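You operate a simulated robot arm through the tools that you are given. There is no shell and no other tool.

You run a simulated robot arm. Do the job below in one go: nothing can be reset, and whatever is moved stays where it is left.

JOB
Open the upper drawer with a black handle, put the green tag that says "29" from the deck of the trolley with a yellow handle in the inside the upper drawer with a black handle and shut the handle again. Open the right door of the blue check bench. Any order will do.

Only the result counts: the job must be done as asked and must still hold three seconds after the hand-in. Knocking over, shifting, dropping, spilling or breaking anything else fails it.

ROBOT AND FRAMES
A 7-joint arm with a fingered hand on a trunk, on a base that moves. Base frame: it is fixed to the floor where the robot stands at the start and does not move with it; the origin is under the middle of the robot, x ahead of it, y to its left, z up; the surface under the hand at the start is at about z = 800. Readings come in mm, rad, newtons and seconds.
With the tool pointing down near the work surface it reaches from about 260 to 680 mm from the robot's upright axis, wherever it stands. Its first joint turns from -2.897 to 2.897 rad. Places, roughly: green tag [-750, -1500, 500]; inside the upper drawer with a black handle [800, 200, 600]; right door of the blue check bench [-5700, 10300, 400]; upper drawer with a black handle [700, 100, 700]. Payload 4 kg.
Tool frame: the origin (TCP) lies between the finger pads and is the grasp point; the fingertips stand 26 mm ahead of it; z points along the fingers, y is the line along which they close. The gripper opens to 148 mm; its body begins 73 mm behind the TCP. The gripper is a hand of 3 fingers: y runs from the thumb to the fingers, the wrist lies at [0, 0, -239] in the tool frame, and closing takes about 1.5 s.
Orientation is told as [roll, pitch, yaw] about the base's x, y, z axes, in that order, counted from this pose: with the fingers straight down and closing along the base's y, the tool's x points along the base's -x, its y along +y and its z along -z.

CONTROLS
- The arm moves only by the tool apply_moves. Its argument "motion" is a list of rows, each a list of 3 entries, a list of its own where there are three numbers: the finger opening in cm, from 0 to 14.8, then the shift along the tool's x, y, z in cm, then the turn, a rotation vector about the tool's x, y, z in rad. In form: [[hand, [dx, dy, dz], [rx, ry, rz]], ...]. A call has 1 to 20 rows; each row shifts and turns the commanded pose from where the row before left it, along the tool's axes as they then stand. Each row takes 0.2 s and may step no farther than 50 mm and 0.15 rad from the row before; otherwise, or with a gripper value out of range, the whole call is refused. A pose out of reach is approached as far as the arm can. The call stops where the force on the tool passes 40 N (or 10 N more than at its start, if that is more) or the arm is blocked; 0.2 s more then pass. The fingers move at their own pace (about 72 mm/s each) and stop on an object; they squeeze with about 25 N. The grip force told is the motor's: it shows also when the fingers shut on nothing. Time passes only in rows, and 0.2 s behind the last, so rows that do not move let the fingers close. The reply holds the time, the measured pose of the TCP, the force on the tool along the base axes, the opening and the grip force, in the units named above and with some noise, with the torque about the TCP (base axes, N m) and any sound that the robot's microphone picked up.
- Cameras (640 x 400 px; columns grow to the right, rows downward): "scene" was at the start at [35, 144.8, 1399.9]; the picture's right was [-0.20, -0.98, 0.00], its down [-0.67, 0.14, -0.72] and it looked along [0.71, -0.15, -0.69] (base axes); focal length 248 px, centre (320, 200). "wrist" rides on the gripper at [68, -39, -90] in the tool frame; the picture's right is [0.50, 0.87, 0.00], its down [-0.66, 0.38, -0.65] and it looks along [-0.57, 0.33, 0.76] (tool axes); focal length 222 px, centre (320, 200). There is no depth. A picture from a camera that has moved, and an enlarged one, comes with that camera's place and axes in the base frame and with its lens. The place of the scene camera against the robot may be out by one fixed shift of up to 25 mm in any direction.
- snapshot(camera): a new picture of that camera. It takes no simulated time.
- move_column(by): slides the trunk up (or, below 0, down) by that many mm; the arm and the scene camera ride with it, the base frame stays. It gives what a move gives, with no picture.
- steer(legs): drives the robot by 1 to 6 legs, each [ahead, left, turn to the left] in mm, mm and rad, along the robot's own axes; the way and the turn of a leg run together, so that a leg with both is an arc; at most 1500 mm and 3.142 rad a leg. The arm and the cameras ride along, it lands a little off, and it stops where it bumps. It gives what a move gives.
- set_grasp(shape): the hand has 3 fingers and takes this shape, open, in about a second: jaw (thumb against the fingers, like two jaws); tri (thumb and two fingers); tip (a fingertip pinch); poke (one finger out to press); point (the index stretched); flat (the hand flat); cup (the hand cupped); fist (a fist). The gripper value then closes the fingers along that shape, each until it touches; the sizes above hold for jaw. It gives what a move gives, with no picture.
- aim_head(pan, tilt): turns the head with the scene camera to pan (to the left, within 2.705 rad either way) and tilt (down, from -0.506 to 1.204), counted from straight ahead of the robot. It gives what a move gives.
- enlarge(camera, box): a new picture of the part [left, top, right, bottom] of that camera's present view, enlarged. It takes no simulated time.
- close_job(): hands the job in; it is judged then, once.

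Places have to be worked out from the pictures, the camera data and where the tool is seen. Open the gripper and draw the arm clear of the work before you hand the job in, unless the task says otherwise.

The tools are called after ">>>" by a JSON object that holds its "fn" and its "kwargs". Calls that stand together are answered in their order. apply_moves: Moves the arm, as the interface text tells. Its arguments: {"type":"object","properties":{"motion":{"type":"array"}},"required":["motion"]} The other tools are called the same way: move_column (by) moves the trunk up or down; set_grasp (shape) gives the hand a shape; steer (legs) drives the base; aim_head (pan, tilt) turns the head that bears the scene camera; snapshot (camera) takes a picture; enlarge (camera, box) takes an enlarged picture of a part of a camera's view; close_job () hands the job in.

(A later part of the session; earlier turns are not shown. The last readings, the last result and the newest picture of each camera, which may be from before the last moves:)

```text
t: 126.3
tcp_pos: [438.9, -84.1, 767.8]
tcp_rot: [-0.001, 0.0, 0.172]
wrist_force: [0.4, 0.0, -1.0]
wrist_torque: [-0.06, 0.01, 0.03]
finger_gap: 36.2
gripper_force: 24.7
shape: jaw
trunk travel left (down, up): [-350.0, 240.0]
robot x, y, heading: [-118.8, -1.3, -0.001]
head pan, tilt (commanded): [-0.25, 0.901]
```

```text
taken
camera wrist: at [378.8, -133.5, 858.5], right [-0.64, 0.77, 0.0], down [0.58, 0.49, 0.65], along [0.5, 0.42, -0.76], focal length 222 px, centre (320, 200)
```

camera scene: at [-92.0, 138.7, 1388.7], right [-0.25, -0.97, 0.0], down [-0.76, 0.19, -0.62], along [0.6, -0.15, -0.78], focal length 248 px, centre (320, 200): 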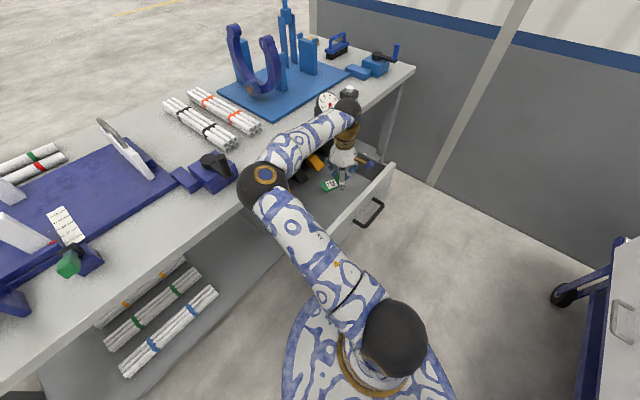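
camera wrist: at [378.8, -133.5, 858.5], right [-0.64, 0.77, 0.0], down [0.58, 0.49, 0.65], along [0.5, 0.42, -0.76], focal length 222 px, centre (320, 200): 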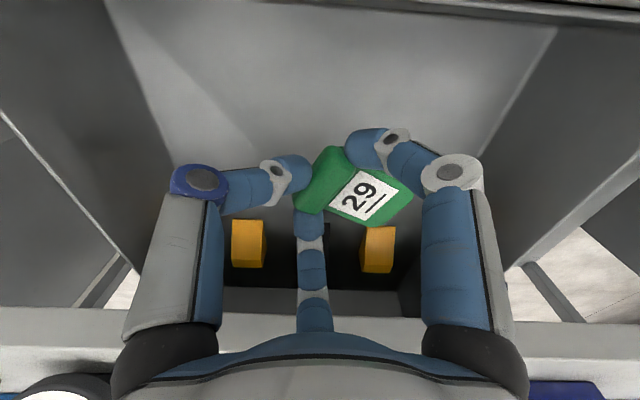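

The hand is over the free part of the drawer, two yellow blocks lie behind. I descend to z 690 and look again.

>>> {"fn": "apply_moves", "kwargs": {"motion": [[0, [0, 0, 3], [0, 0, 0]], [0, [0, 0, 3], [0, 0, 0]], [0, [0, 0, 1.8], [0, 0, 0]], [0, [0, 0, 0], [0, 0, 0]]]}}

>>> {"fn": "snapshot", "kwargs": {"camera": "wrist"}}

>>> {"fn": "enlarge", "kwargs": {"camera": "scene", "box": [260, 80, 420, 240]}}

```text
t: 127.3
tcp_pos: [436.9, -86.2, 688.4]
tcp_rot: [0.0, -0.001, 0.172]
wrist_force: [0.4, 0.5, -0.2]
wrist_torque: [-0.04, -0.04, 0.03]
finger_gap: 36.0
gripper_force: 25.1
shape: jaw
trunk travel left (down, up): [-350.0, 240.0]
robot x, y, heading: [-116.1, -5.2, -0.001]
head pan, tilt (commanded): [-0.25, 0.901]
```

```text
taken
camera wrist: at [377.6, -134.9, 780.4], right [-0.64, 0.77, 0.0], down [0.58, 0.49, 0.65], along [0.5, 0.42, -0.76], focal length 222 px, centre (320, 200)
```

wrist: 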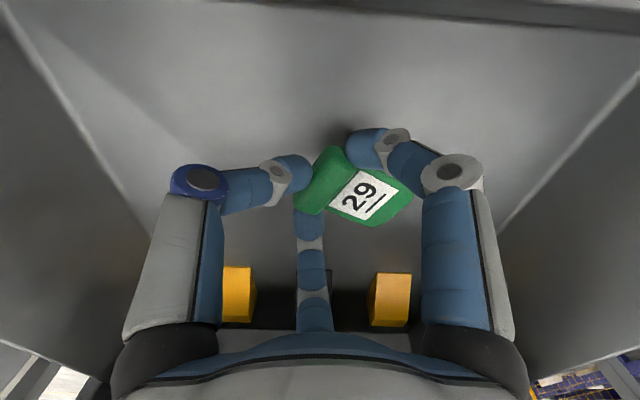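

```text
2.50 times, centred on (340, 160) of scene
camera zoom: at [-92.1, 138.6, 1388.7], right [-0.25, -0.97, 0.0], down [-0.76, 0.19, -0.62], along [0.6, -0.15, -0.78], focal length 621 px, centre (270, 300)
```

zoom: 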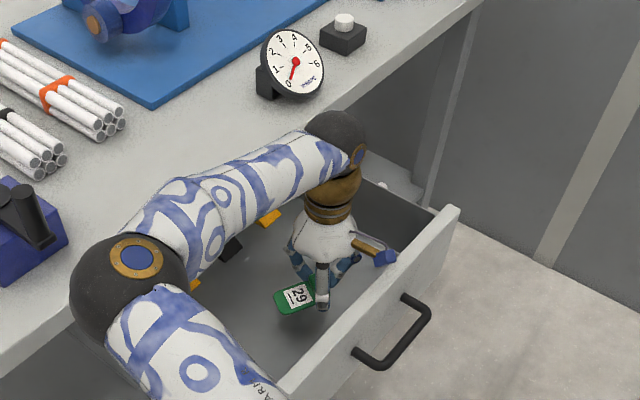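

The tag is inside the drawer, close above its floor. I descend in small steps until it touches.

>>> {"fn": "apply_moves", "kwargs": {"motion": [[0, [0, 0, 0.8], [0, 0, 0]], [0, [0, 0, 0.8], [0, 0, 0]], [0, [0, 0, 0], [0, 0, 0]]]}}

>>> {"fn": "snapshot", "kwargs": {"camera": "wrist"}}

```text
t: 128.1
tcp_pos: [437.1, -86.1, 673.2]
tcp_rot: [0.0, -0.002, 0.174]
wrist_force: [-0.3, 0.9, -1.0]
wrist_torque: [0.02, 0.01, 0.05]
finger_gap: 36.1
gripper_force: 25.2
shape: jaw
trunk travel left (down, up): [-350.0, 240.0]
robot x, y, heading: [-117.7, -2.8, -0.001]
head pan, tilt (commanded): [-0.25, 0.901]
```

```text
taken
camera wrist: at [377.6, -134.7, 764.5], right [-0.64, 0.77, 0.0], down [0.58, 0.49, 0.65], along [0.5, 0.42, -0.76], focal length 222 px, centre (320, 200)
```

wrist: 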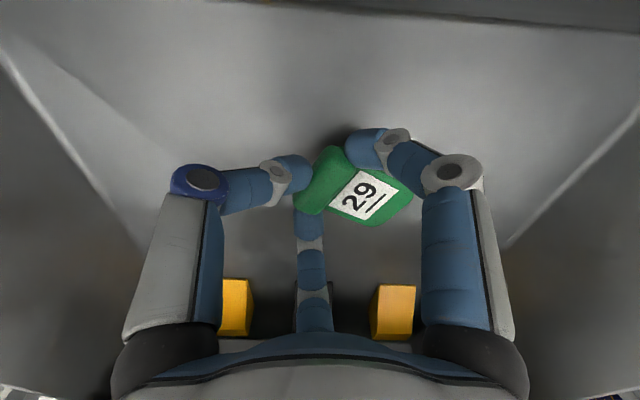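

No contact yet; I go on down in 5 mm steps.

>>> {"fn": "apply_moves", "kwargs": {"motion": [[0, [0, 0, 0.5], [0, 0, 0]], [0, [0, 0, 0.5], [0, 0, 0]], [0, [0, 0, 0], [0, 0, 0]]]}}

>>> {"fn": "apply_moves", "kwargs": {"motion": [[0, [0, 0, 0.4], [0, 0, 0]], [0, [0, 0, 0], [0, 0, 0]]]}}

```text
t: 128.9
tcp_pos: [438.1, -87.1, 668.6]
tcp_rot: [-0.006, -0.003, 0.172]
wrist_force: [-1.2, 4.0, 22.5]
wrist_torque: [-1.59, 1.37, -0.37]
finger_gap: 36.0
gripper_force: 25.0
shape: jaw
trunk travel left (down, up): [-350.0, 240.0]
robot x, y, heading: [-119.7, -3.8, 0.001]
head pan, tilt (commanded): [-0.25, 0.901]
stopped in row 3: the force on the tool passed its limit at 42 N (the readings are from after the stop); the commanded pose is now the measured one
```

```text
t: 129.2
tcp_pos: [439.0, -87.1, 667.6]
tcp_rot: [-0.013, -0.005, 0.173]
wrist_force: [-1.4, 4.3, 20.1]
wrist_torque: [-1.45, 1.24, -0.42]
finger_gap: 36.1
gripper_force: 24.8
shape: jaw
trunk travel left (down, up): [-350.0, 240.0]
robot x, y, heading: [-122.6, -0.8, 0.003]
head pan, tilt (commanded): [-0.25, 0.901]
stopped in row 1: the force on the tool passed its limit at 46 N (the readings are from after the stop); the commanded pose is now the measured one
```

The tag touches the drawer floor at z about 669. I relieve the pressure by 3 mm and check the picture.

>>> {"fn": "apply_moves", "kwargs": {"motion": [[0, [0, 0, -0.25], [0.008, 0, 0]], [0, [0, 0, 0], [0, 0, 0]]]}}

>>> {"fn": "snapshot", "kwargs": {"camera": "wrist"}}

```text
t: 129.8
tcp_pos: [439.3, -87.4, 667.5]
tcp_rot: [-0.017, -0.001, 0.172]
wrist_force: [-0.1, 0.6, -0.3]
wrist_torque: [0.0, -0.03, -0.02]
finger_gap: 36.5
gripper_force: 24.7
shape: jaw
trunk travel left (down, up): [-350.0, 240.0]
robot x, y, heading: [-119.5, -1.1, 0.006]
head pan, tilt (commanded): [-0.25, 0.901]
```

```text
taken
camera wrist: at [379.1, -135.6, 758.8], right [-0.64, 0.77, -0.02], down [0.58, 0.5, 0.65], along [0.51, 0.41, -0.76], focal length 222 px, centre (320, 200)
```

wrist: 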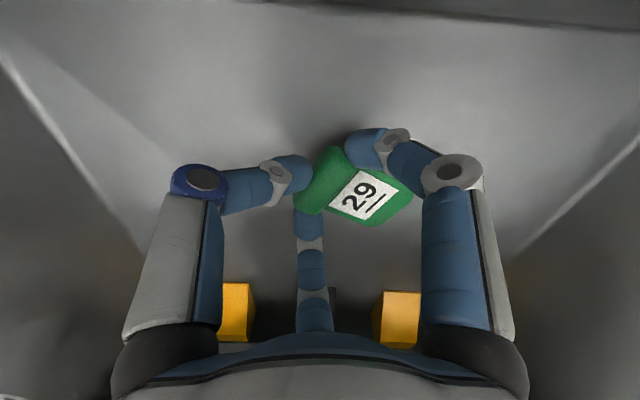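

The force is gone and the tag lies on or just above the floor. I open the hand to release it.

>>> {"fn": "apply_moves", "kwargs": {"motion": [[4.5, [0, 0, 0], [0, 0, 0]], [5.5, [0, 0, 0], [0, 0, 0]], [6.5, [0, 0, 0], [0, 0, 0]], [7, [0, 0, 0], [0, 0, 0]], [7, [0, 0, 0], [0, 0, 0]], [7, [0, 0, 0], [0, 0, 0]]]}}

>>> {"fn": "snapshot", "kwargs": {"camera": "wrist"}}

```text
t: 131.2
tcp_pos: [439.1, -88.0, 668.4]
tcp_rot: [-0.018, -0.005, 0.174]
wrist_force: [-1.2, 1.1, -0.2]
wrist_torque: [0.0, -0.01, 0.01]
finger_gap: 69.4
gripper_force: 0.0
shape: jaw
trunk travel left (down, up): [-350.0, 240.0]
robot x, y, heading: [-116.7, -4.7, 0.005]
head pan, tilt (commanded): [-0.25, 0.901]
```

```text
taken
camera wrist: at [379.1, -135.6, 759.4], right [-0.64, 0.77, -0.02], down [0.58, 0.5, 0.65], along [0.51, 0.41, -0.76], focal length 222 px, centre (320, 200)
```

wrist: 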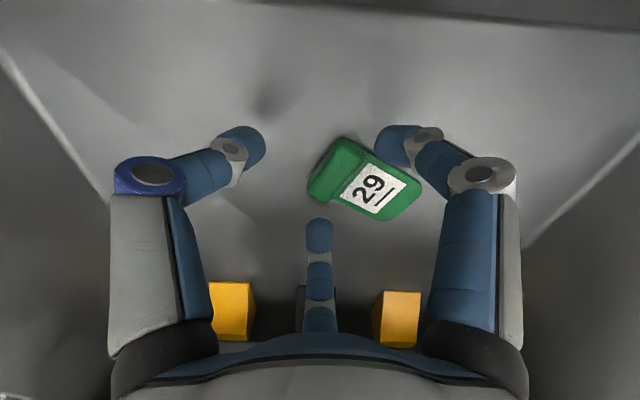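

The tag lies flat and free in the drawer. I lift the hand straight up and out.

>>> {"fn": "apply_moves", "kwargs": {"motion": [[7, [0, 0, -1], [0, 0, 0]], [7, [0, 0, -2], [0, 0, 0]], [7, [0, 0, -4], [0, 0, 0]], [7, [0, 0, -4], [0, 0, 0]], [7, [0, 0, -4], [0, 0, 0]], [7, [0, 0, -4], [0, 0, 0]], [7, [0, 0, -4], [0, 0, 0]], [7, [0, 0, -3], [0, 0, 0]], [7, [0, 0, 0], [0, 0, 0]]]}}

>>> {"fn": "snapshot", "kwargs": {"camera": "wrist"}}

>>> {"fn": "snapshot", "kwargs": {"camera": "scene"}}

```text
t: 133.2
tcp_pos: [438.5, -84.7, 929.6]
tcp_rot: [-0.017, -0.003, 0.173]
wrist_force: [-0.2, -0.9, 0.5]
wrist_torque: [-0.01, 0.02, -0.02]
finger_gap: 69.6
gripper_force: 0.0
shape: jaw
trunk travel left (down, up): [-350.0, 240.0]
robot x, y, heading: [-119.1, -8.0, -0.001]
head pan, tilt (commanded): [-0.25, 0.901]
```

```text
taken
camera wrist: at [377.1, -131.7, 1020.5], right [-0.64, 0.77, -0.02], down [0.58, 0.5, 0.65], along [0.51, 0.41, -0.76], focal length 222 px, centre (320, 200)
```

wrist: 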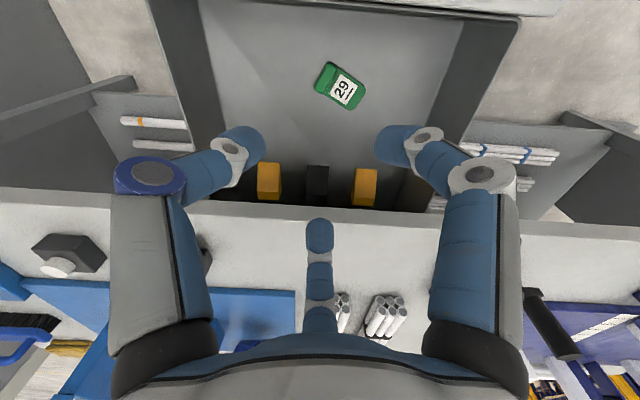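

```text
taken
camera scene: at [-92.3, 138.7, 1388.7], right [-0.25, -0.97, 0.0], down [-0.76, 0.19, -0.62], along [0.6, -0.15, -0.78], focal length 248 px, centre (320, 200)
```

scene: 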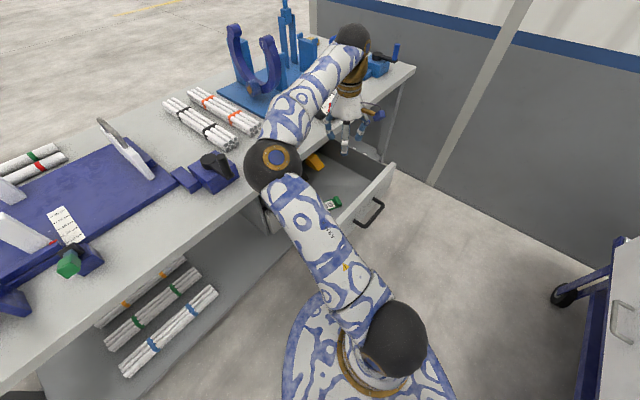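

The tag lies well inside the drawer. To shut it I go back to the earlier stance, (-252, 0), and bring the hand to the same horizontal pose before the handle.

>>> {"fn": "steer", "kwargs": {"legs": [[-133, 6, 0]]}}

>>> {"fn": "apply_moves", "kwargs": {"motion": [[7, [0, 0, 0], [-0.017, 0, -0.15]], [7, [0, 0, 0], [0, 0, -0.15]], [7, [0, 0, 0], [0, 0, -0.15]], [7, [0, 0, 0], [0, 0, 0]]]}}

```text
t: 134.6
tcp_pos: [302.8, -76.9, 929.6]
tcp_rot: [-0.018, -0.003, 0.177]
wrist_force: [1.0, -0.1, -0.4]
wrist_torque: [-0.02, 0.03, -0.01]
finger_gap: 69.5
gripper_force: 0.0
shape: jaw
trunk travel left (down, up): [-350.0, 240.0]
robot x, y, heading: [-253.1, 3.3, -0.0]
head pan, tilt (commanded): [-0.25, 0.901]
```

```text
t: 135.6
tcp_pos: [305.1, -77.4, 930.0]
tcp_rot: [0.0, -0.002, 0.625]
wrist_force: [0.4, -0.3, -0.6]
wrist_torque: [-0.02, 0.01, 0.01]
finger_gap: 69.6
gripper_force: 0.1
shape: jaw
trunk travel left (down, up): [-350.0, 240.0]
robot x, y, heading: [-252.7, 2.4, 0.004]
head pan, tilt (commanded): [-0.25, 0.901]
```

Now I pitch the hand to point along the drawer's normal.

>>> {"fn": "apply_moves", "kwargs": {"motion": [[7, [0, 0, 0], [0, -0.1428, 0]], [7, [0, 0, 0], [0, -0.1428, 0]], [7, [0, 0, 0], [0, -0.1428, 0]], [7, [0, 0, 0], [0, -0.1428, 0]], [7, [0, 0, 0], [0, -0.1428, 0]], [7, [0, 0, 0], [0, -0.1428, 0]], [7, [0, 0, 0], [0, -0.1428, 0]], [7, [0, 0, 0], [0, -0.1428, 0]], [7, [0, 0, 0], [0, -0.1428, 0]], [7, [0, 0, 0], [0, -0.1428, 0]], [7, [0, 0, 0], [0, -0.1428, 0]]]}}

>>> {"fn": "snapshot", "kwargs": {"camera": "scene"}}

```text
t: 137.9
tcp_pos: [304.6, -75.2, 931.7]
tcp_rot: [-2.433, -1.565, 3.057]
wrist_force: [-0.3, -0.6, 0.1]
wrist_torque: [0.05, -0.02, 0.03]
finger_gap: 69.5
gripper_force: 0.0
shape: jaw
trunk travel left (down, up): [-350.0, 240.0]
robot x, y, heading: [-253.4, 4.8, -0.006]
head pan, tilt (commanded): [-0.25, 0.901]
```

```text
taken
camera scene: at [-227.1, 144.6, 1388.8], right [-0.24, -0.97, 0.0], down [-0.76, 0.19, -0.62], along [0.6, -0.15, -0.78], focal length 248 px, centre (320, 200)
```

scene: 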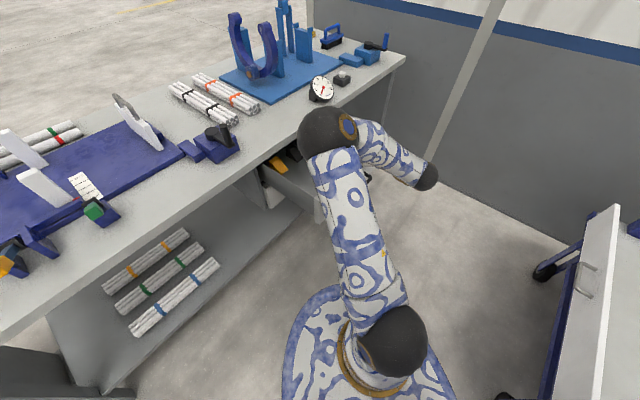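

The pitch is done without trouble. I roll the hand by 90° while drawing it back to the approach point before the handle.

>>> {"fn": "apply_moves", "kwargs": {"motion": [[8, [0, 0, -1.44], [0, 0, 0.1428]], [8, [0, 0, -1.44], [0, 0, 0.1428]], [8, [0, 0, -1.44], [0, 0, 0.1428]], [8, [0, 0, -1.44], [0, 0, 0.1428]], [8, [0, 0, -1.44], [0, 0, 0.1428]], [8, [0, 0, -1.44], [0, 0, 0.1428]], [8, [0, 0, -1.44], [0, 0, 0.1428]], [8, [0, 0, -1.44], [0, 0, 0.1428]], [8, [0, 0, -1.44], [0, 0, 0.1428]], [8, [0, 0, -1.44], [0, 0, 0.1428]], [8, [0, 0, -1.44], [0, 0, 0.1428]], [8, [-3.6, 0, 0], [0, 0, 0]], [8, [-3.6, 0, 0], [0, 0, 0]], [8, [0, 0, 0], [0, 0, 0]]]}}

>>> {"fn": "snapshot", "kwargs": {"camera": "scene"}}

```text
t: 140.9
tcp_pos: [241.2, -106.3, 1006.9]
tcp_rot: [1.57, 0.001, -0.949]
wrist_force: [-0.3, -0.7, -0.1]
wrist_torque: [0.0, 0.02, 0.02]
finger_gap: 79.6
gripper_force: 0.0
shape: jaw
out of reach, approached as far as the arm can: row 1, 2, 3, 4, 5, 6, 7, 8, 9, 10, 11, 12, 13
trunk travel left (down, up): [-350.0, 240.0]
robot x, y, heading: [-253.9, 5.0, -0.003]
head pan, tilt (commanded): [-0.25, 0.901]
```

```text
taken
camera scene: at [-226.7, 144.6, 1388.7], right [-0.24, -0.97, 0.0], down [-0.76, 0.19, -0.62], along [0.6, -0.15, -0.78], focal length 248 px, centre (320, 200)
```

scene: 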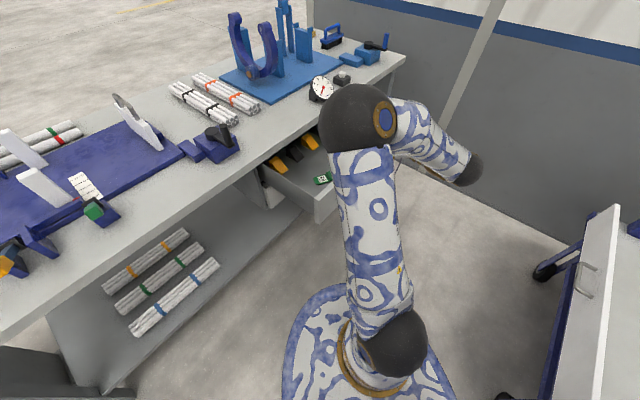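

The hand has the right orientation but the arm is folded to its limit at (241, -106, 1007). I back the base off along the drawer's normal so that I can lower the hand in front of the handle without touching it.

>>> {"fn": "steer", "kwargs": {"legs": [[-97, -70, 0]]}}

>>> {"fn": "move_column", "kwargs": {"by": -318}}

>>> {"fn": "snapshot", "kwargs": {"camera": "scene"}}

>>> {"fn": "snapshot", "kwargs": {"camera": "wrist"}}

```text
t: 142.2
tcp_pos: [143.9, -173.6, 1006.8]
tcp_rot: [1.567, -0.002, -0.942]
wrist_force: [-0.3, 0.1, -0.5]
wrist_torque: [-0.02, 0.0, -0.02]
finger_gap: 79.6
gripper_force: 0.1
shape: jaw
trunk travel left (down, up): [-350.0, 240.0]
robot x, y, heading: [-351.3, -67.2, 0.01]
head pan, tilt (commanded): [-0.25, 0.901]
```

```text
t: 145.3
tcp_pos: [144.3, -175.1, 689.0]
tcp_rot: [1.569, 0.0, -0.944]
wrist_force: [-1.3, 0.5, 0.0]
wrist_torque: [-0.01, 0.01, 0.05]
finger_gap: 79.6
gripper_force: 0.0
shape: jaw
trunk travel left (down, up): [-32.0, 558.0]
robot x, y, heading: [-348.9, -70.1, 0.007]
head pan, tilt (commanded): [-0.25, 0.901]
```

```text
taken
camera scene: at [-324.7, 74.0, 1070.7], right [-0.24, -0.97, 0.0], down [-0.76, 0.19, -0.62], along [0.6, -0.15, -0.78], focal length 248 px, centre (320, 200)
```

scene: 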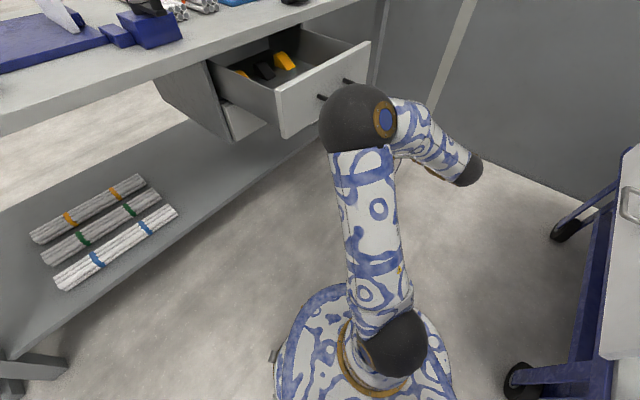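

```text
taken
camera wrist: at [31.6, -172.1, 650.1], right [-0.29, 0.41, 0.87], down [-0.15, -0.91, 0.38], along [0.94, -0.01, 0.33], focal length 222 px, centre (320, 200)
```

wrist: 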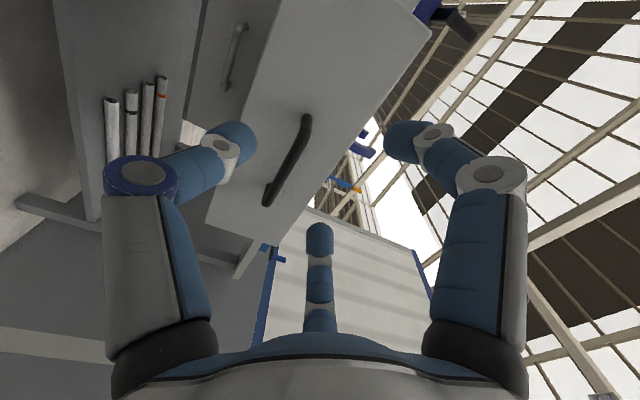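

The handle shows ahead of the hand. I enlarge it to measure its place in the open position.

>>> {"fn": "enlarge", "kwargs": {"camera": "wrist", "box": [230, 90, 350, 220]}}

>>> {"fn": "enlarge", "kwargs": {"camera": "scene", "box": [260, 30, 400, 150]}}

```text
3.08 times, centred on (290, 155) of wrist
camera zoom: at [31.6, -172.1, 650.1], right [-0.29, 0.41, 0.87], down [-0.15, -0.91, 0.38], along [0.94, -0.01, 0.33], focal length 684 px, centre (412, 338)
```

zoom: 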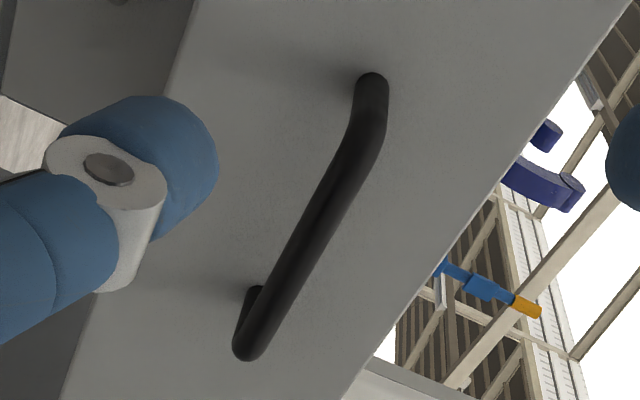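

```text
3.33 times, centred on (330, 90) of scene
camera zoom: at [-324.7, 74.0, 1070.7], right [-0.24, -0.97, 0.0], down [-0.76, 0.19, -0.62], along [0.6, -0.15, -0.78], focal length 827 px, centre (287, 567)
```

zoom: 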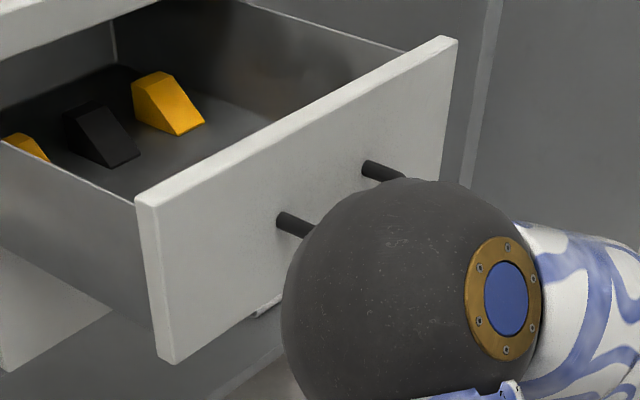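

Consistent with the earlier pull, the bar now lies near (308, -163, 687). I shift the hand sideways in line with it and drive the base 100 mm along the normal, stopping short of the bar.

>>> {"fn": "apply_moves", "kwargs": {"motion": [[8, [-4.3, 0, 0], [0, 0, 0]], [8, [-4.3, 0, 0], [0, 0, 0]], [8, [0, 0, 0], [0, 0, 0]]]}}

>>> {"fn": "steer", "kwargs": {"legs": [[78, 55, 0]]}}

>>> {"fn": "snapshot", "kwargs": {"camera": "wrist"}}

```text
t: 146.1
tcp_pos: [200.6, -188.8, 711.7]
tcp_rot: [1.569, -0.002, -0.945]
wrist_force: [0.6, 0.6, 0.0]
wrist_torque: [0.02, 0.0, -0.02]
finger_gap: 79.7
gripper_force: 0.0
shape: jaw
out of reach, approached as far as the arm can: row 1, 2
trunk travel left (down, up): [-32.0, 558.0]
robot x, y, heading: [-350.5, -68.7, 0.01]
head pan, tilt (commanded): [-0.25, 0.901]
```

```text
t: 147.3
tcp_pos: [277.1, -131.6, 711.5]
tcp_rot: [1.569, -0.002, -0.947]
wrist_force: [-0.9, 0.3, 0.1]
wrist_torque: [0.0, 0.04, 0.01]
finger_gap: 79.5
gripper_force: 0.1
shape: jaw
trunk travel left (down, up): [-32.0, 558.0]
robot x, y, heading: [-273.1, -10.6, 0.005]
head pan, tilt (commanded): [-0.25, 0.901]
```

```text
taken
camera wrist: at [165.2, -130.2, 673.0], right [-0.29, 0.41, 0.87], down [-0.15, -0.91, 0.38], along [0.95, -0.02, 0.33], focal length 222 px, centre (320, 200)
```

wrist: 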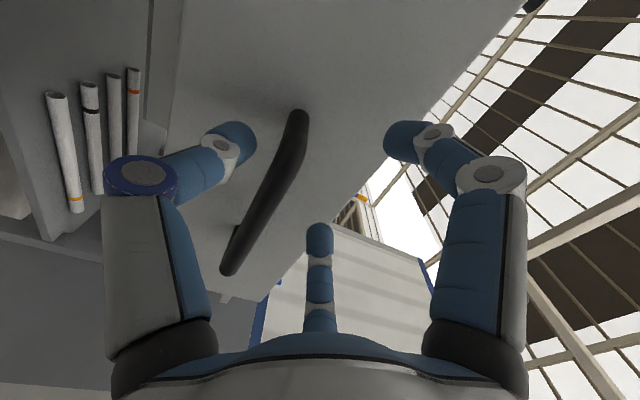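

The arm's fold limit kept it 44 mm too far left and 24 mm too high, but nothing is touched. I lower the trunk by 24 mm and shift the base sideways along the bench to centre on the bar.

>>> {"fn": "move_column", "kwargs": {"by": -24}}

>>> {"fn": "steer", "kwargs": {"legs": [[26, -36, 0]]}}

>>> {"fn": "snapshot", "kwargs": {"camera": "wrist"}}

>>> {"fn": "snapshot", "kwargs": {"camera": "scene"}}

```text
t: 148.0
tcp_pos: [277.0, -132.4, 687.7]
tcp_rot: [1.569, 0.0, -0.947]
wrist_force: [-0.3, -1.1, -0.4]
wrist_torque: [-0.03, 0.0, -0.01]
finger_gap: 79.6
gripper_force: 0.0
shape: jaw
trunk travel left (down, up): [-8.0, 582.0]
robot x, y, heading: [-277.2, -12.1, 0.005]
head pan, tilt (commanded): [-0.25, 0.901]
```

```text
t: 148.9
tcp_pos: [304.3, -169.0, 686.5]
tcp_rot: [1.568, -0.002, -0.945]
wrist_force: [-0.4, 0.1, -0.3]
wrist_torque: [0.02, -0.03, -0.02]
finger_gap: 79.8
gripper_force: 0.0
shape: jaw
trunk travel left (down, up): [-8.0, 582.0]
robot x, y, heading: [-246.6, -50.0, 0.009]
head pan, tilt (commanded): [-0.25, 0.901]
```

```text
taken
camera wrist: at [192.1, -166.7, 649.0], right [-0.29, 0.41, 0.87], down [-0.15, -0.91, 0.38], along [0.95, -0.01, 0.33], focal length 222 px, centre (320, 200)
```

wrist: 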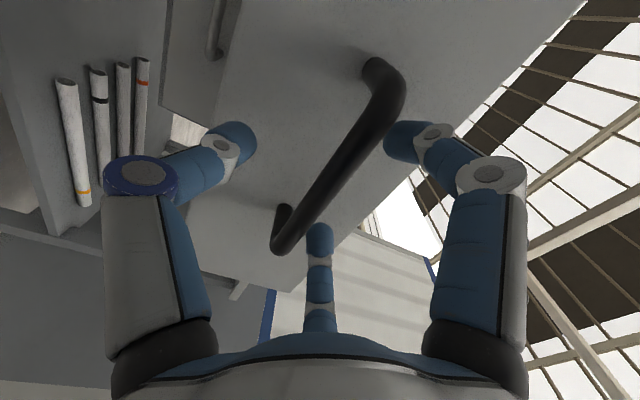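

```text
taken
camera scene: at [-220.9, 93.5, 1046.7], right [-0.24, -0.97, 0.0], down [-0.76, 0.19, -0.62], along [0.6, -0.15, -0.78], focal length 248 px, centre (320, 200)
```

scene: 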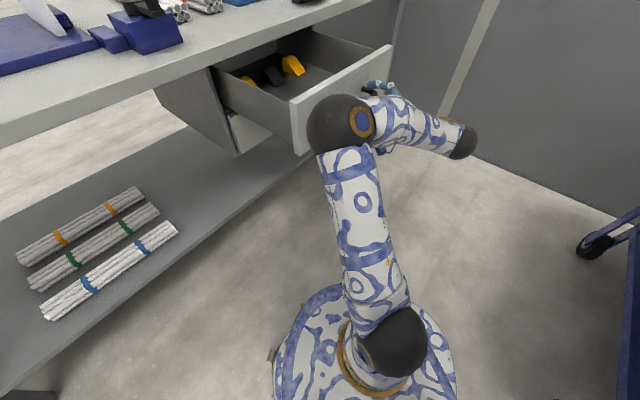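

The view matches the earlier pre-grip view, so the bar lies between thumb and fingers. I close the hand around it.

>>> {"fn": "apply_moves", "kwargs": {"motion": [[0, [0, 0, 0], [0, 0, 0]], [0, [0, 0, 0], [0, 0, 0]], [0, [0, 0, 0], [0, 0, 0]], [0, [0, 0, 0], [0, 0, 0]], [0, [0, 0, 0], [0, 0, 0]], [0, [0, 0, 0], [0, 0, 0]], [0, [0, 0, 0], [0, 0, 0]]]}}

>>> {"fn": "snapshot", "kwargs": {"camera": "wrist"}}

```text
t: 150.5
tcp_pos: [305.9, -168.8, 687.1]
tcp_rot: [1.568, -0.002, -0.944]
wrist_force: [1.6, 0.1, 0.4]
wrist_torque: [0.03, 0.03, 0.02]
finger_gap: 1.7
gripper_force: 24.9
shape: jaw
trunk travel left (down, up): [-8.0, 582.0]
robot x, y, heading: [-246.5, -48.6, 0.009]
head pan, tilt (commanded): [-0.25, 0.901]
```

```text
taken
camera wrist: at [192.1, -166.6, 649.0], right [-0.29, 0.41, 0.87], down [-0.15, -0.91, 0.38], along [0.95, -0.01, 0.33], focal length 222 px, centre (320, 200)
```

wrist: 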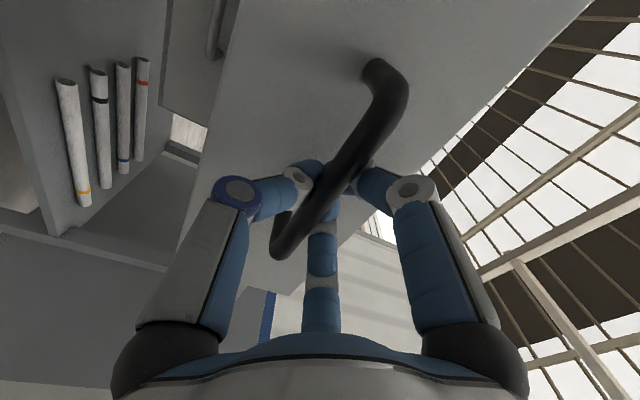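

The bar is caged again. I push along the normal by 200 mm in 20 mm steps.

>>> {"fn": "apply_moves", "kwargs": {"motion": [[0, [0, 0, 1.5], [0, 0, 0]], [0, [0, 0, 1.5], [0, 0, 0]], [0, [0, 0, 2], [0, 0, 0]], [0, [0, 0, 2], [0, 0, 0]], [0, [0, 0, 2], [0, 0, 0]], [0, [0, 0, 2], [0, 0, 0]], [0, [0, 0, 2], [0, 0, 0]], [0, [0, 0, 2], [0, 0, 0]], [0, [0, 0, 2], [0, 0, 0]], [0, [0, 0, 2], [0, 0, 0]]]}}

>>> {"fn": "snapshot", "kwargs": {"camera": "scene"}}

>>> {"fn": "snapshot", "kwargs": {"camera": "wrist"}}

```text
t: 152.7
tcp_pos: [459.1, -57.5, 687.1]
tcp_rot: [1.572, 0.0, -0.943]
wrist_force: [-0.4, -0.2, -1.1]
wrist_torque: [0.06, 0.0, 0.01]
finger_gap: 1.5
gripper_force: 24.8
shape: jaw
trunk travel left (down, up): [-8.0, 582.0]
robot x, y, heading: [-249.3, -47.1, 0.009]
head pan, tilt (commanded): [-0.25, 0.901]
```

```text
taken
camera scene: at [-220.9, 93.5, 1046.7], right [-0.24, -0.97, 0.0], down [-0.76, 0.19, -0.62], along [0.6, -0.15, -0.78], focal length 248 px, centre (320, 200)
```

scene: 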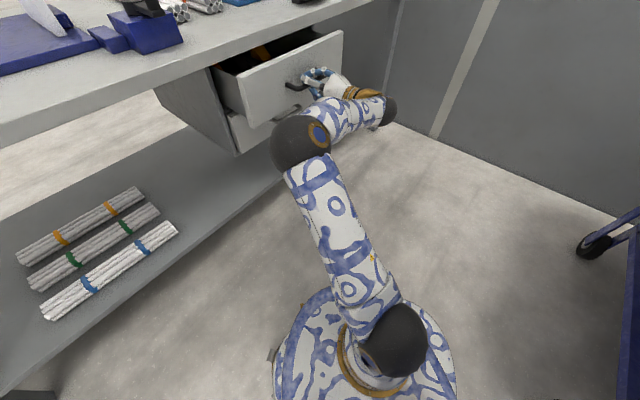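

```text
taken
camera wrist: at [346.6, -55.3, 648.3], right [-0.29, 0.41, 0.87], down [-0.15, -0.91, 0.38], along [0.95, -0.01, 0.33], focal length 222 px, centre (320, 200)
```

wrist: 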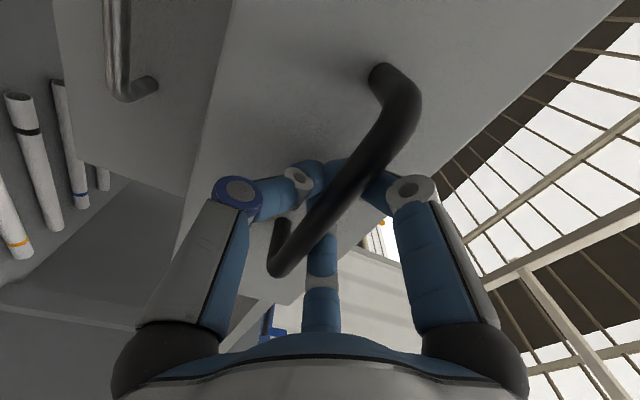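

The drawer slides in; about 110 mm remain. I keep pushing in smaller steps until it stops.

>>> {"fn": "apply_moves", "kwargs": {"motion": [[0, [0, 0, 1.5], [0, 0, 0]], [0, [0, 0, 1.5], [0, 0, 0]], [0, [0, 0, 1.5], [0, 0, 0]], [0, [0, 0, 1.5], [0, 0, 0]], [0, [0, 0, 1.2], [0, 0, 0]], [0, [0, 0, 1], [0, 0, 0]], [0, [0, 0, 1], [0, 0, 0]], [0, [0, 0, 0.8], [0, 0, 0]]]}}

>>> {"fn": "snapshot", "kwargs": {"camera": "scene"}}

```text
t: 154.5
tcp_pos: [540.4, 0.1, 686.6]
tcp_rot: [1.569, 0.0, -0.946]
wrist_force: [-0.8, 0.4, 0.1]
wrist_torque: [0.02, 0.02, 0.04]
finger_gap: 1.5
gripper_force: 25.5
shape: jaw
trunk travel left (down, up): [-8.0, 582.0]
robot x, y, heading: [-247.7, -52.4, 0.009]
head pan, tilt (commanded): [-0.25, 0.901]
```

```text
taken
camera scene: at [-220.9, 93.5, 1046.7], right [-0.24, -0.97, 0.0], down [-0.76, 0.19, -0.62], along [0.6, -0.15, -0.78], focal length 248 px, centre (320, 200)
```

scene: 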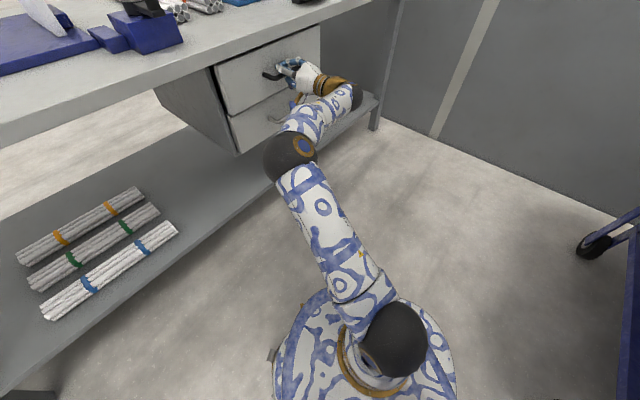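

It looks nearly shut. I enlarge to check how much gap is left.

>>> {"fn": "enlarge", "kwargs": {"camera": "scene", "box": [200, 10, 380, 160]}}

>>> {"fn": "snapshot", "kwargs": {"camera": "wrist"}}

```text
2.67 times, centred on (290, 85) of scene
camera zoom: at [-220.9, 93.5, 1046.7], right [-0.24, -0.97, 0.0], down [-0.76, 0.19, -0.62], along [0.6, -0.15, -0.78], focal length 662 px, centre (400, 507)
```

zoom: 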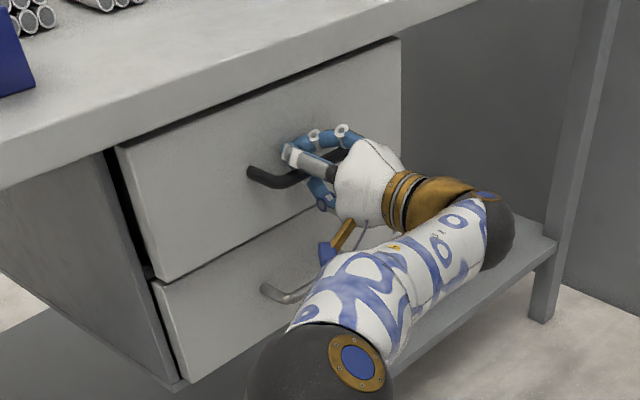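

```text
taken
camera wrist: at [427.3, 3.1, 648.3], right [-0.29, 0.41, 0.87], down [-0.15, -0.91, 0.38], along [0.95, -0.02, 0.33], focal length 222 px, centre (320, 200)
```

wrist: 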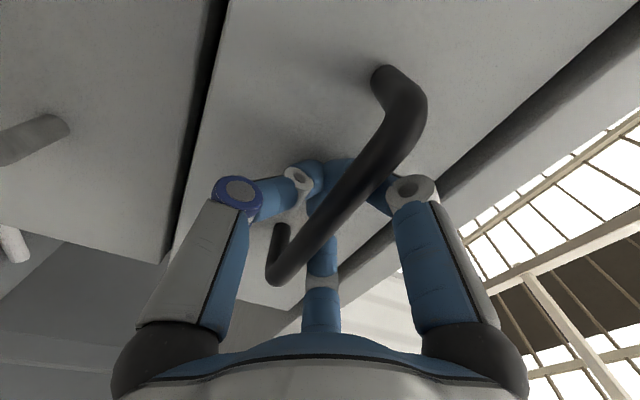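

The upper front still stands out by about 15 mm against the lower one. I push on in small steps until the force rises.

>>> {"fn": "apply_moves", "kwargs": {"motion": [[0, [0, 0, 0.5], [0, 0, 0]], [0, [0, 0, 0.5], [0, 0, 0]], [0, [0, 0, 0.4], [0, 0, 0]], [0, [0, 0, 0.3], [0, 0, 0]], [0, [0, 0, 0.3], [0, 0, 0]], [0, [0, 0, 0.3], [0, 0, 0]], [0, [0, 0, 0], [0, 0, 0]]]}}

>>> {"fn": "enlarge", "kwargs": {"camera": "scene", "box": [200, 10, 380, 160]}}

>>> {"fn": "snapshot", "kwargs": {"camera": "wrist"}}

```text
t: 155.8
tcp_pos: [555.6, 7.4, 688.4]
tcp_rot: [1.565, -0.002, -0.951]
wrist_force: [-12.7, -5.2, 1.6]
wrist_torque: [0.02, 0.01, 0.07]
finger_gap: 2.4
gripper_force: 24.9
shape: jaw
trunk travel left (down, up): [-8.0, 582.0]
robot x, y, heading: [-248.1, -50.5, 0.011]
head pan, tilt (commanded): [-0.25, 0.901]
stopped in row 6: the force on the tool passed its limit at 44 N (the readings are from after the stop); the commanded pose is now the measured one
```

```text
2.67 times, centred on (290, 85) of scene
camera zoom: at [-222.3, 92.8, 1046.9], right [-0.24, -0.97, 0.0], down [-0.76, 0.19, -0.62], along [0.6, -0.15, -0.78], focal length 662 px, centre (400, 507)
```

zoom: 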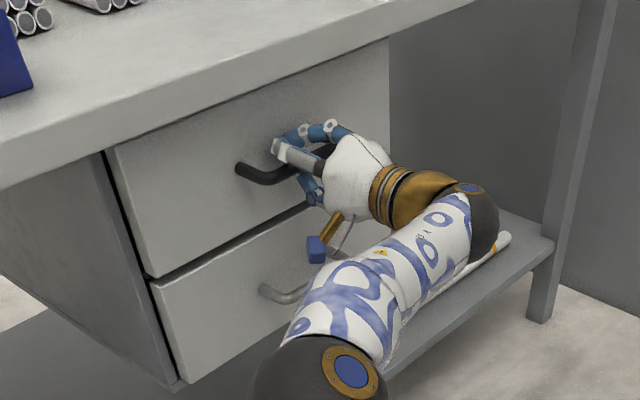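

```text
taken
camera wrist: at [443.1, 10.7, 648.4], right [-0.29, 0.41, 0.87], down [-0.15, -0.91, 0.38], along [0.95, -0.02, 0.33], focal length 222 px, centre (320, 200)
```

wrist: 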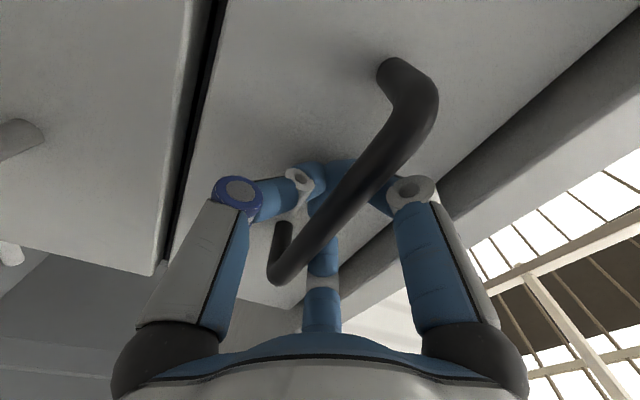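

The drawer is shut flush with the lower one (44 N stop). I ease back 8 mm within the slack, open the hand and retract.

>>> {"fn": "apply_moves", "kwargs": {"motion": [[0, [0, 0, -0.4], [0, 0, 0]], [0, [0, 0, -0.4], [0, 0, 0]], [8, [0, 0, 0], [0, 0, 0]], [8, [0, 0, 0], [0, 0, 0]], [8, [0, 0, 0], [0, 0, 0]], [8, [0, 0, 0], [0, 0, 0]], [8, [0, 0, 0], [0, 0, 0]], [8, [0, 0, 0], [0, 0, 0]], [8, [0, 0, 0], [0, 0, 0]]]}}

>>> {"fn": "snapshot", "kwargs": {"camera": "wrist"}}

```text
t: 157.8
tcp_pos: [549.9, 5.4, 685.0]
tcp_rot: [1.564, -0.003, -0.951]
wrist_force: [0.6, -0.2, 0.4]
wrist_torque: [0.04, 0.03, 0.01]
finger_gap: 79.6
gripper_force: 0.1
shape: jaw
trunk travel left (down, up): [-8.0, 582.0]
robot x, y, heading: [-245.7, -46.3, 0.006]
head pan, tilt (commanded): [-0.25, 0.901]
```

```text
taken
camera wrist: at [437.2, 7.9, 647.0], right [-0.29, 0.41, 0.87], down [-0.15, -0.91, 0.38], along [0.95, -0.02, 0.32], focal length 222 px, centre (320, 200)
```

wrist: 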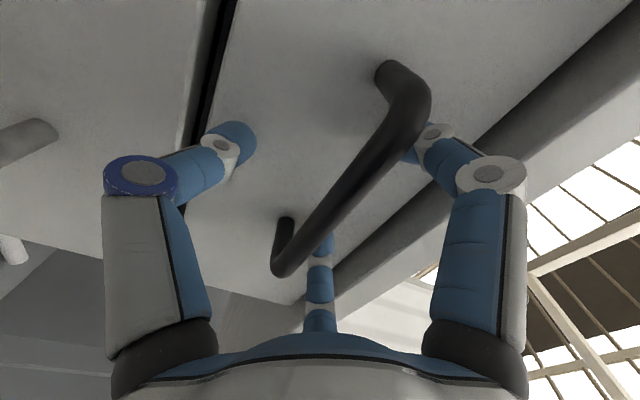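

The hand is open around the bar. I retract straight back by 150 mm and check the drawer.

>>> {"fn": "apply_moves", "kwargs": {"motion": [[8, [0, 0, -1], [0, 0, 0]], [8, [0, 0, -2], [0, 0, 0]], [8, [0, 0, -3], [0, 0, 0]], [8, [0, 0, -3], [0, 0, 0]], [8, [0, 0, -3], [0, 0, 0]], [8, [0, 0, -3], [0, 0, 0]], [8, [0, 0, 0], [0, 0, 0]]]}}

>>> {"fn": "snapshot", "kwargs": {"camera": "wrist"}}

>>> {"fn": "enlarge", "kwargs": {"camera": "scene", "box": [200, 10, 380, 160]}}

```text
t: 159.4
tcp_pos: [428.6, -83.8, 685.9]
tcp_rot: [1.565, -0.001, -0.948]
wrist_force: [0.5, 0.5, 0.4]
wrist_torque: [-0.02, -0.01, 0.0]
finger_gap: 79.7
gripper_force: 0.1
shape: jaw
trunk travel left (down, up): [-8.0, 582.0]
robot x, y, heading: [-251.6, -51.9, 0.005]
head pan, tilt (commanded): [-0.25, 0.901]
```

```text
taken
camera wrist: at [316.3, -81.6, 648.5], right [-0.29, 0.41, 0.87], down [-0.15, -0.91, 0.38], along [0.95, -0.02, 0.32], focal length 222 px, centre (320, 200)
```

wrist: 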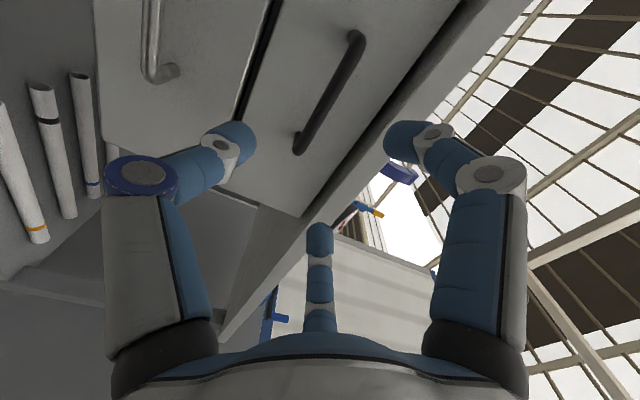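

```text
2.67 times, centred on (290, 85) of scene
camera zoom: at [-221.3, 93.2, 1046.7], right [-0.24, -0.97, 0.0], down [-0.76, 0.19, -0.62], along [0.6, -0.15, -0.78], focal length 662 px, centre (400, 507)
```

zoom: 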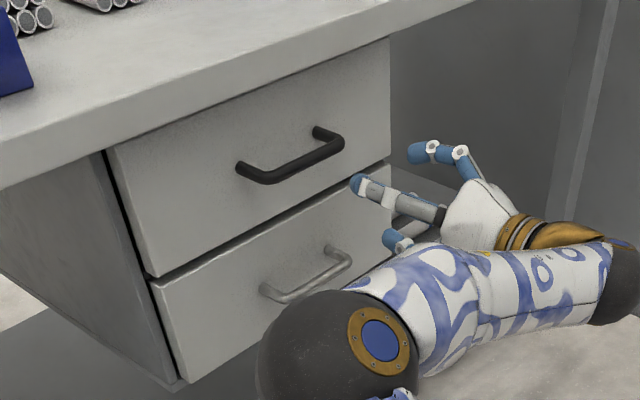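

The drawer is shut and the hand clear. Now for the blue check bench: I back away from the bench, raise the trunk and look toward (-5700, 10300).

>>> {"fn": "steer", "kwargs": {"legs": [[-160, 60, 0]]}}

>>> {"fn": "move_column", "kwargs": {"by": 342}}

>>> {"fn": "aim_head", "kwargs": {"pan": 2.05, "tilt": 0.15}}

>>> {"fn": "snapshot", "kwargs": {"camera": "scene"}}

```text
t: 160.9
tcp_pos: [268.3, -26.0, 686.8]
tcp_rot: [1.567, 0.001, -0.953]
wrist_force: [0.4, -0.4, 0.2]
wrist_torque: [0.0, 0.0, -0.03]
finger_gap: 79.7
gripper_force: 0.0
shape: jaw
trunk travel left (down, up): [-8.0, 582.0]
robot x, y, heading: [-405.6, 9.8, 0.008]
head pan, tilt (commanded): [-0.25, 0.901]
```

```text
t: 164.2
tcp_pos: [268.2, -26.8, 1028.0]
tcp_rot: [1.566, 0.0, -0.953]
wrist_force: [0.0, 0.8, -0.7]
wrist_torque: [0.0, 0.0, -0.02]
finger_gap: 79.4
gripper_force: 0.0
shape: jaw
trunk travel left (down, up): [-350.0, 240.0]
robot x, y, heading: [-407.5, 10.1, -0.0]
head pan, tilt (commanded): [-0.25, 0.901]
```

```text
t: 166.4
tcp_pos: [269.4, -26.0, 1028.6]
tcp_rot: [1.566, 0.0, -0.951]
wrist_force: [0.1, 0.2, 0.0]
wrist_torque: [0.0, 0.02, 0.01]
finger_gap: 79.5
gripper_force: 0.0
shape: jaw
trunk travel left (down, up): [-350.0, 240.0]
robot x, y, heading: [-406.4, 7.9, 0.001]
head pan, tilt (commanded): [2.051, 0.15]
```

```text
taken
camera scene: at [-498.0, 252.3, 1455.0], right [0.89, 0.47, 0.0], down [0.07, -0.13, -0.99], along [-0.46, 0.88, -0.15], focal length 248 px, centre (320, 200)
```

scene: 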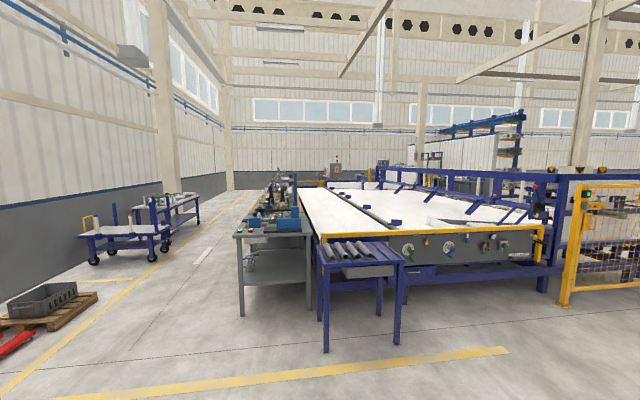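

The target lies about 11 m away near the picture's centre. I enlarge there.

>>> {"fn": "enlarge", "kwargs": {"camera": "scene", "box": [230, 140, 410, 250]}}

>>> {"fn": "enlarge", "kwargs": {"camera": "scene", "box": [0, 140, 260, 340]}}

```text
3.56 times, centred on (320, 195) of scene
camera zoom: at [-498.0, 252.3, 1455.0], right [0.89, 0.47, 0.0], down [0.07, -0.13, -0.99], along [-0.46, 0.88, -0.15], focal length 883 px, centre (320, 218)
```

zoom: 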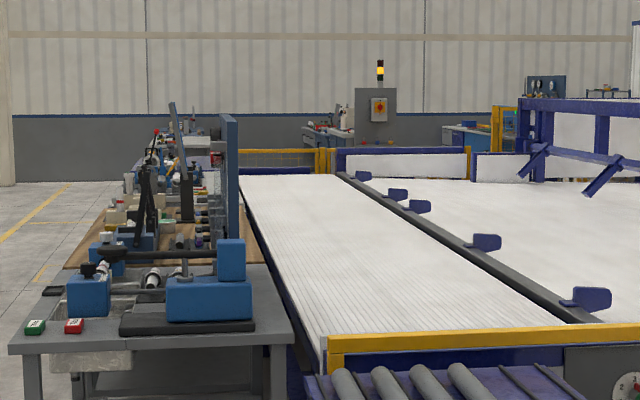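

```text
2.00 times, centred on (130, 240) of scene
camera zoom: at [-498.0, 252.3, 1455.0], right [0.89, 0.47, 0.0], down [0.07, -0.13, -0.99], along [-0.46, 0.88, -0.15], focal length 496 px, centre (700, 120)
```

zoom: 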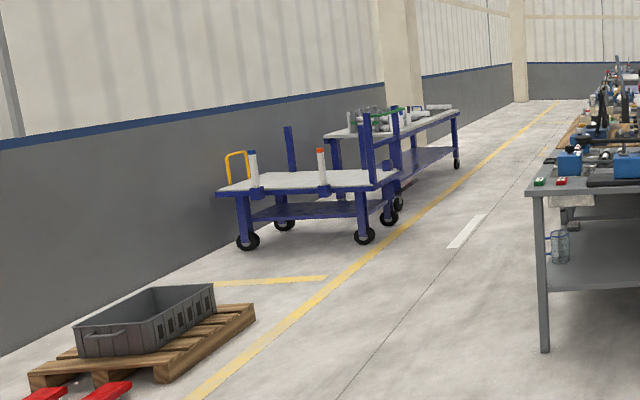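

An aisle runs in the +u direction (toward (-0.58, 0.81)) between a row of tool benches and the wall. I tuck the arm in, turn to face along it and drive into the aisle's start.

>>> {"fn": "apply_moves", "kwargs": {"motion": [[8, [0, 0, -3], [0, 0, 0]], [8, [0, 0, -3], [0, 0, 0]], [8, [0, 0, -3], [0, 0, 0]], [8, [0, 0, -3], [0, 0, 0]], [8, [0, 0, -3], [0, 0, 0]], [8, [0, 0, -3], [0, 0, 0]], [8, [0, 0, 0], [0, 0, 0]]]}}

>>> {"fn": "steer", "kwargs": {"legs": [[0, 0, 2.195], [700, 560, 0], [700, 560, 0]]}}

>>> {"fn": "aim_head", "kwargs": {"pan": 0.0, "tilt": 0.2}}

>>> {"fn": "snapshot", "kwargs": {"camera": "scene"}}

```text
t: 168.0
tcp_pos: [122.8, -115.9, 1035.9]
tcp_rot: [1.566, -0.004, -0.953]
wrist_force: [-1.1, 0.2, 0.0]
wrist_torque: [-0.01, -0.02, -0.03]
finger_gap: 79.8
gripper_force: 0.0
shape: jaw
out of reach, approached as far as the arm can: row 6
trunk travel left (down, up): [-350.0, 240.0]
robot x, y, heading: [-404.8, 10.7, 0.005]
head pan, tilt (commanded): [2.051, 0.15]
```

```text
t: 182.1
tcp_pos: [-2321.3, 1029.2, 1034.6]
tcp_rot: [1.568, 0.0, 1.214]
wrist_force: [-0.4, 0.5, -0.5]
wrist_torque: [0.02, -0.02, 0.03]
finger_gap: 79.5
gripper_force: 0.1
shape: jaw
trunk travel left (down, up): [-350.0, 240.0]
robot x, y, heading: [-2126.0, 518.0, 2.177]
head pan, tilt (commanded): [2.051, 0.15]
```

```text
t: 184.1
tcp_pos: [-2321.0, 1029.1, 1036.1]
tcp_rot: [1.568, 0.001, 1.216]
wrist_force: [-0.7, 0.4, -0.7]
wrist_torque: [-0.03, 0.01, -0.01]
finger_gap: 80.0
gripper_force: 0.0
shape: jaw
trunk travel left (down, up): [-350.0, 240.0]
robot x, y, heading: [-2125.2, 518.1, 2.173]
head pan, tilt (commanded): [0.0, 0.201]
```

```text
taken
camera scene: at [-2256.0, 471.3, 1450.3], right [0.82, 0.57, 0.0], down [0.11, -0.16, -0.98], along [-0.56, 0.81, -0.2], focal length 248 px, centre (320, 200)
```

scene: 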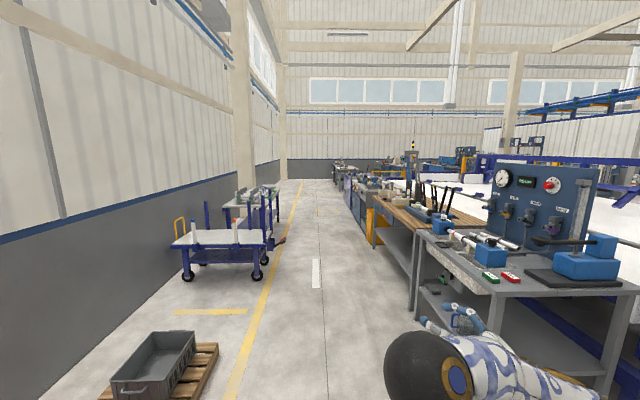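

The aisle is clear ahead. I correct the heading and drive along it.

>>> {"fn": "steer", "kwargs": {"legs": [[0, 0, 0.022], [1400, 0, 0], [1400, 0, 0], [1400, 0, 0]]}}

>>> {"fn": "snapshot", "kwargs": {"camera": "scene"}}

```text
t: 204.6
tcp_pos: [-4775.9, 4445.3, 1035.6]
tcp_rot: [1.567, -0.002, 1.242]
wrist_force: [0.1, -0.6, 0.4]
wrist_torque: [0.02, 0.03, -0.01]
finger_gap: 79.6
gripper_force: 0.1
shape: jaw
trunk travel left (down, up): [-350.0, 240.0]
robot x, y, heading: [-4565.7, 3941.2, 2.202]
head pan, tilt (commanded): [0.0, 0.201]
```

```text
taken
camera scene: at [-4693.4, 3889.7, 1450.3], right [0.81, 0.59, 0.0], down [0.12, -0.16, -0.98], along [-0.58, 0.79, -0.2], focal length 248 px, centre (320, 200)
```

scene: 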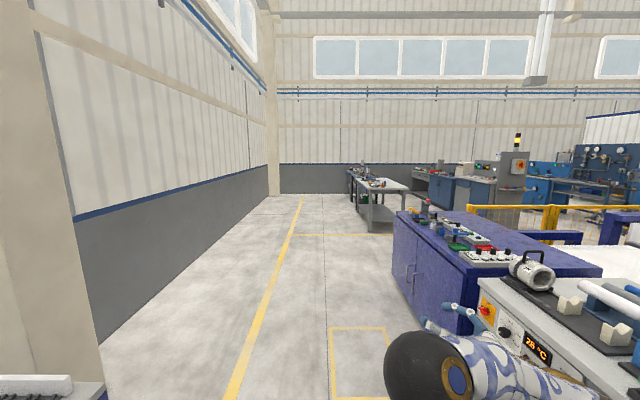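

The target projects to about pixel (445, 195): a bench with a blue body beyond the dark blue cabinet. I enlarge there.

>>> {"fn": "enlarge", "kwargs": {"camera": "scene", "box": [340, 130, 560, 250]}}

>>> {"fn": "enlarge", "kwargs": {"camera": "scene", "box": [400, 150, 500, 212]}}

```text
2.91 times, centred on (450, 190) of scene
camera zoom: at [-4693.4, 3889.7, 1450.3], right [0.81, 0.59, 0.0], down [0.12, -0.16, -0.98], along [-0.58, 0.79, -0.2], focal length 722 px, centre (-58, 229)
```

zoom: 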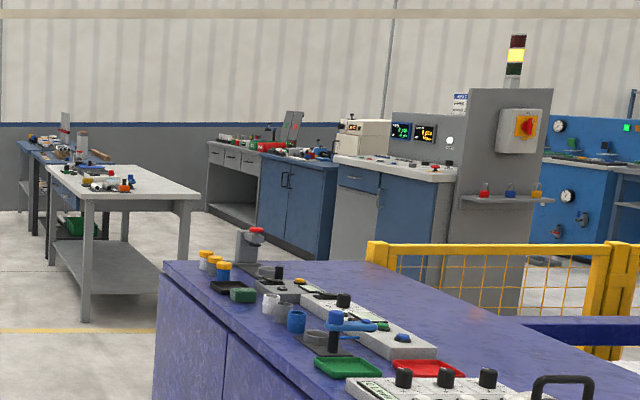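

```text
6.40 times, centred on (450, 181) of scene
camera zoom: at [-4693.4, 3889.7, 1450.3], right [0.81, 0.59, 0.0], down [0.12, -0.16, -0.98], along [-0.58, 0.79, -0.2], focal length 1589 px, centre (-512, 322)
```

zoom: 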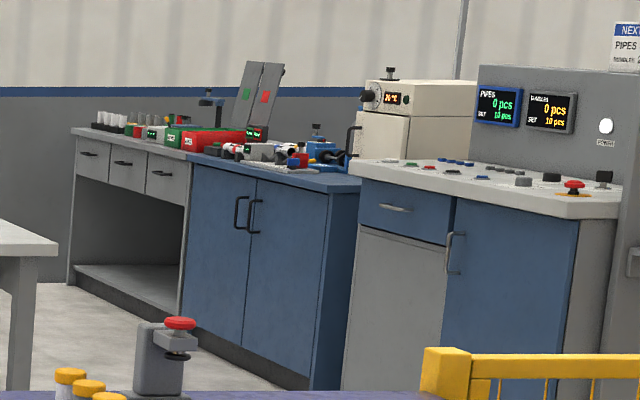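

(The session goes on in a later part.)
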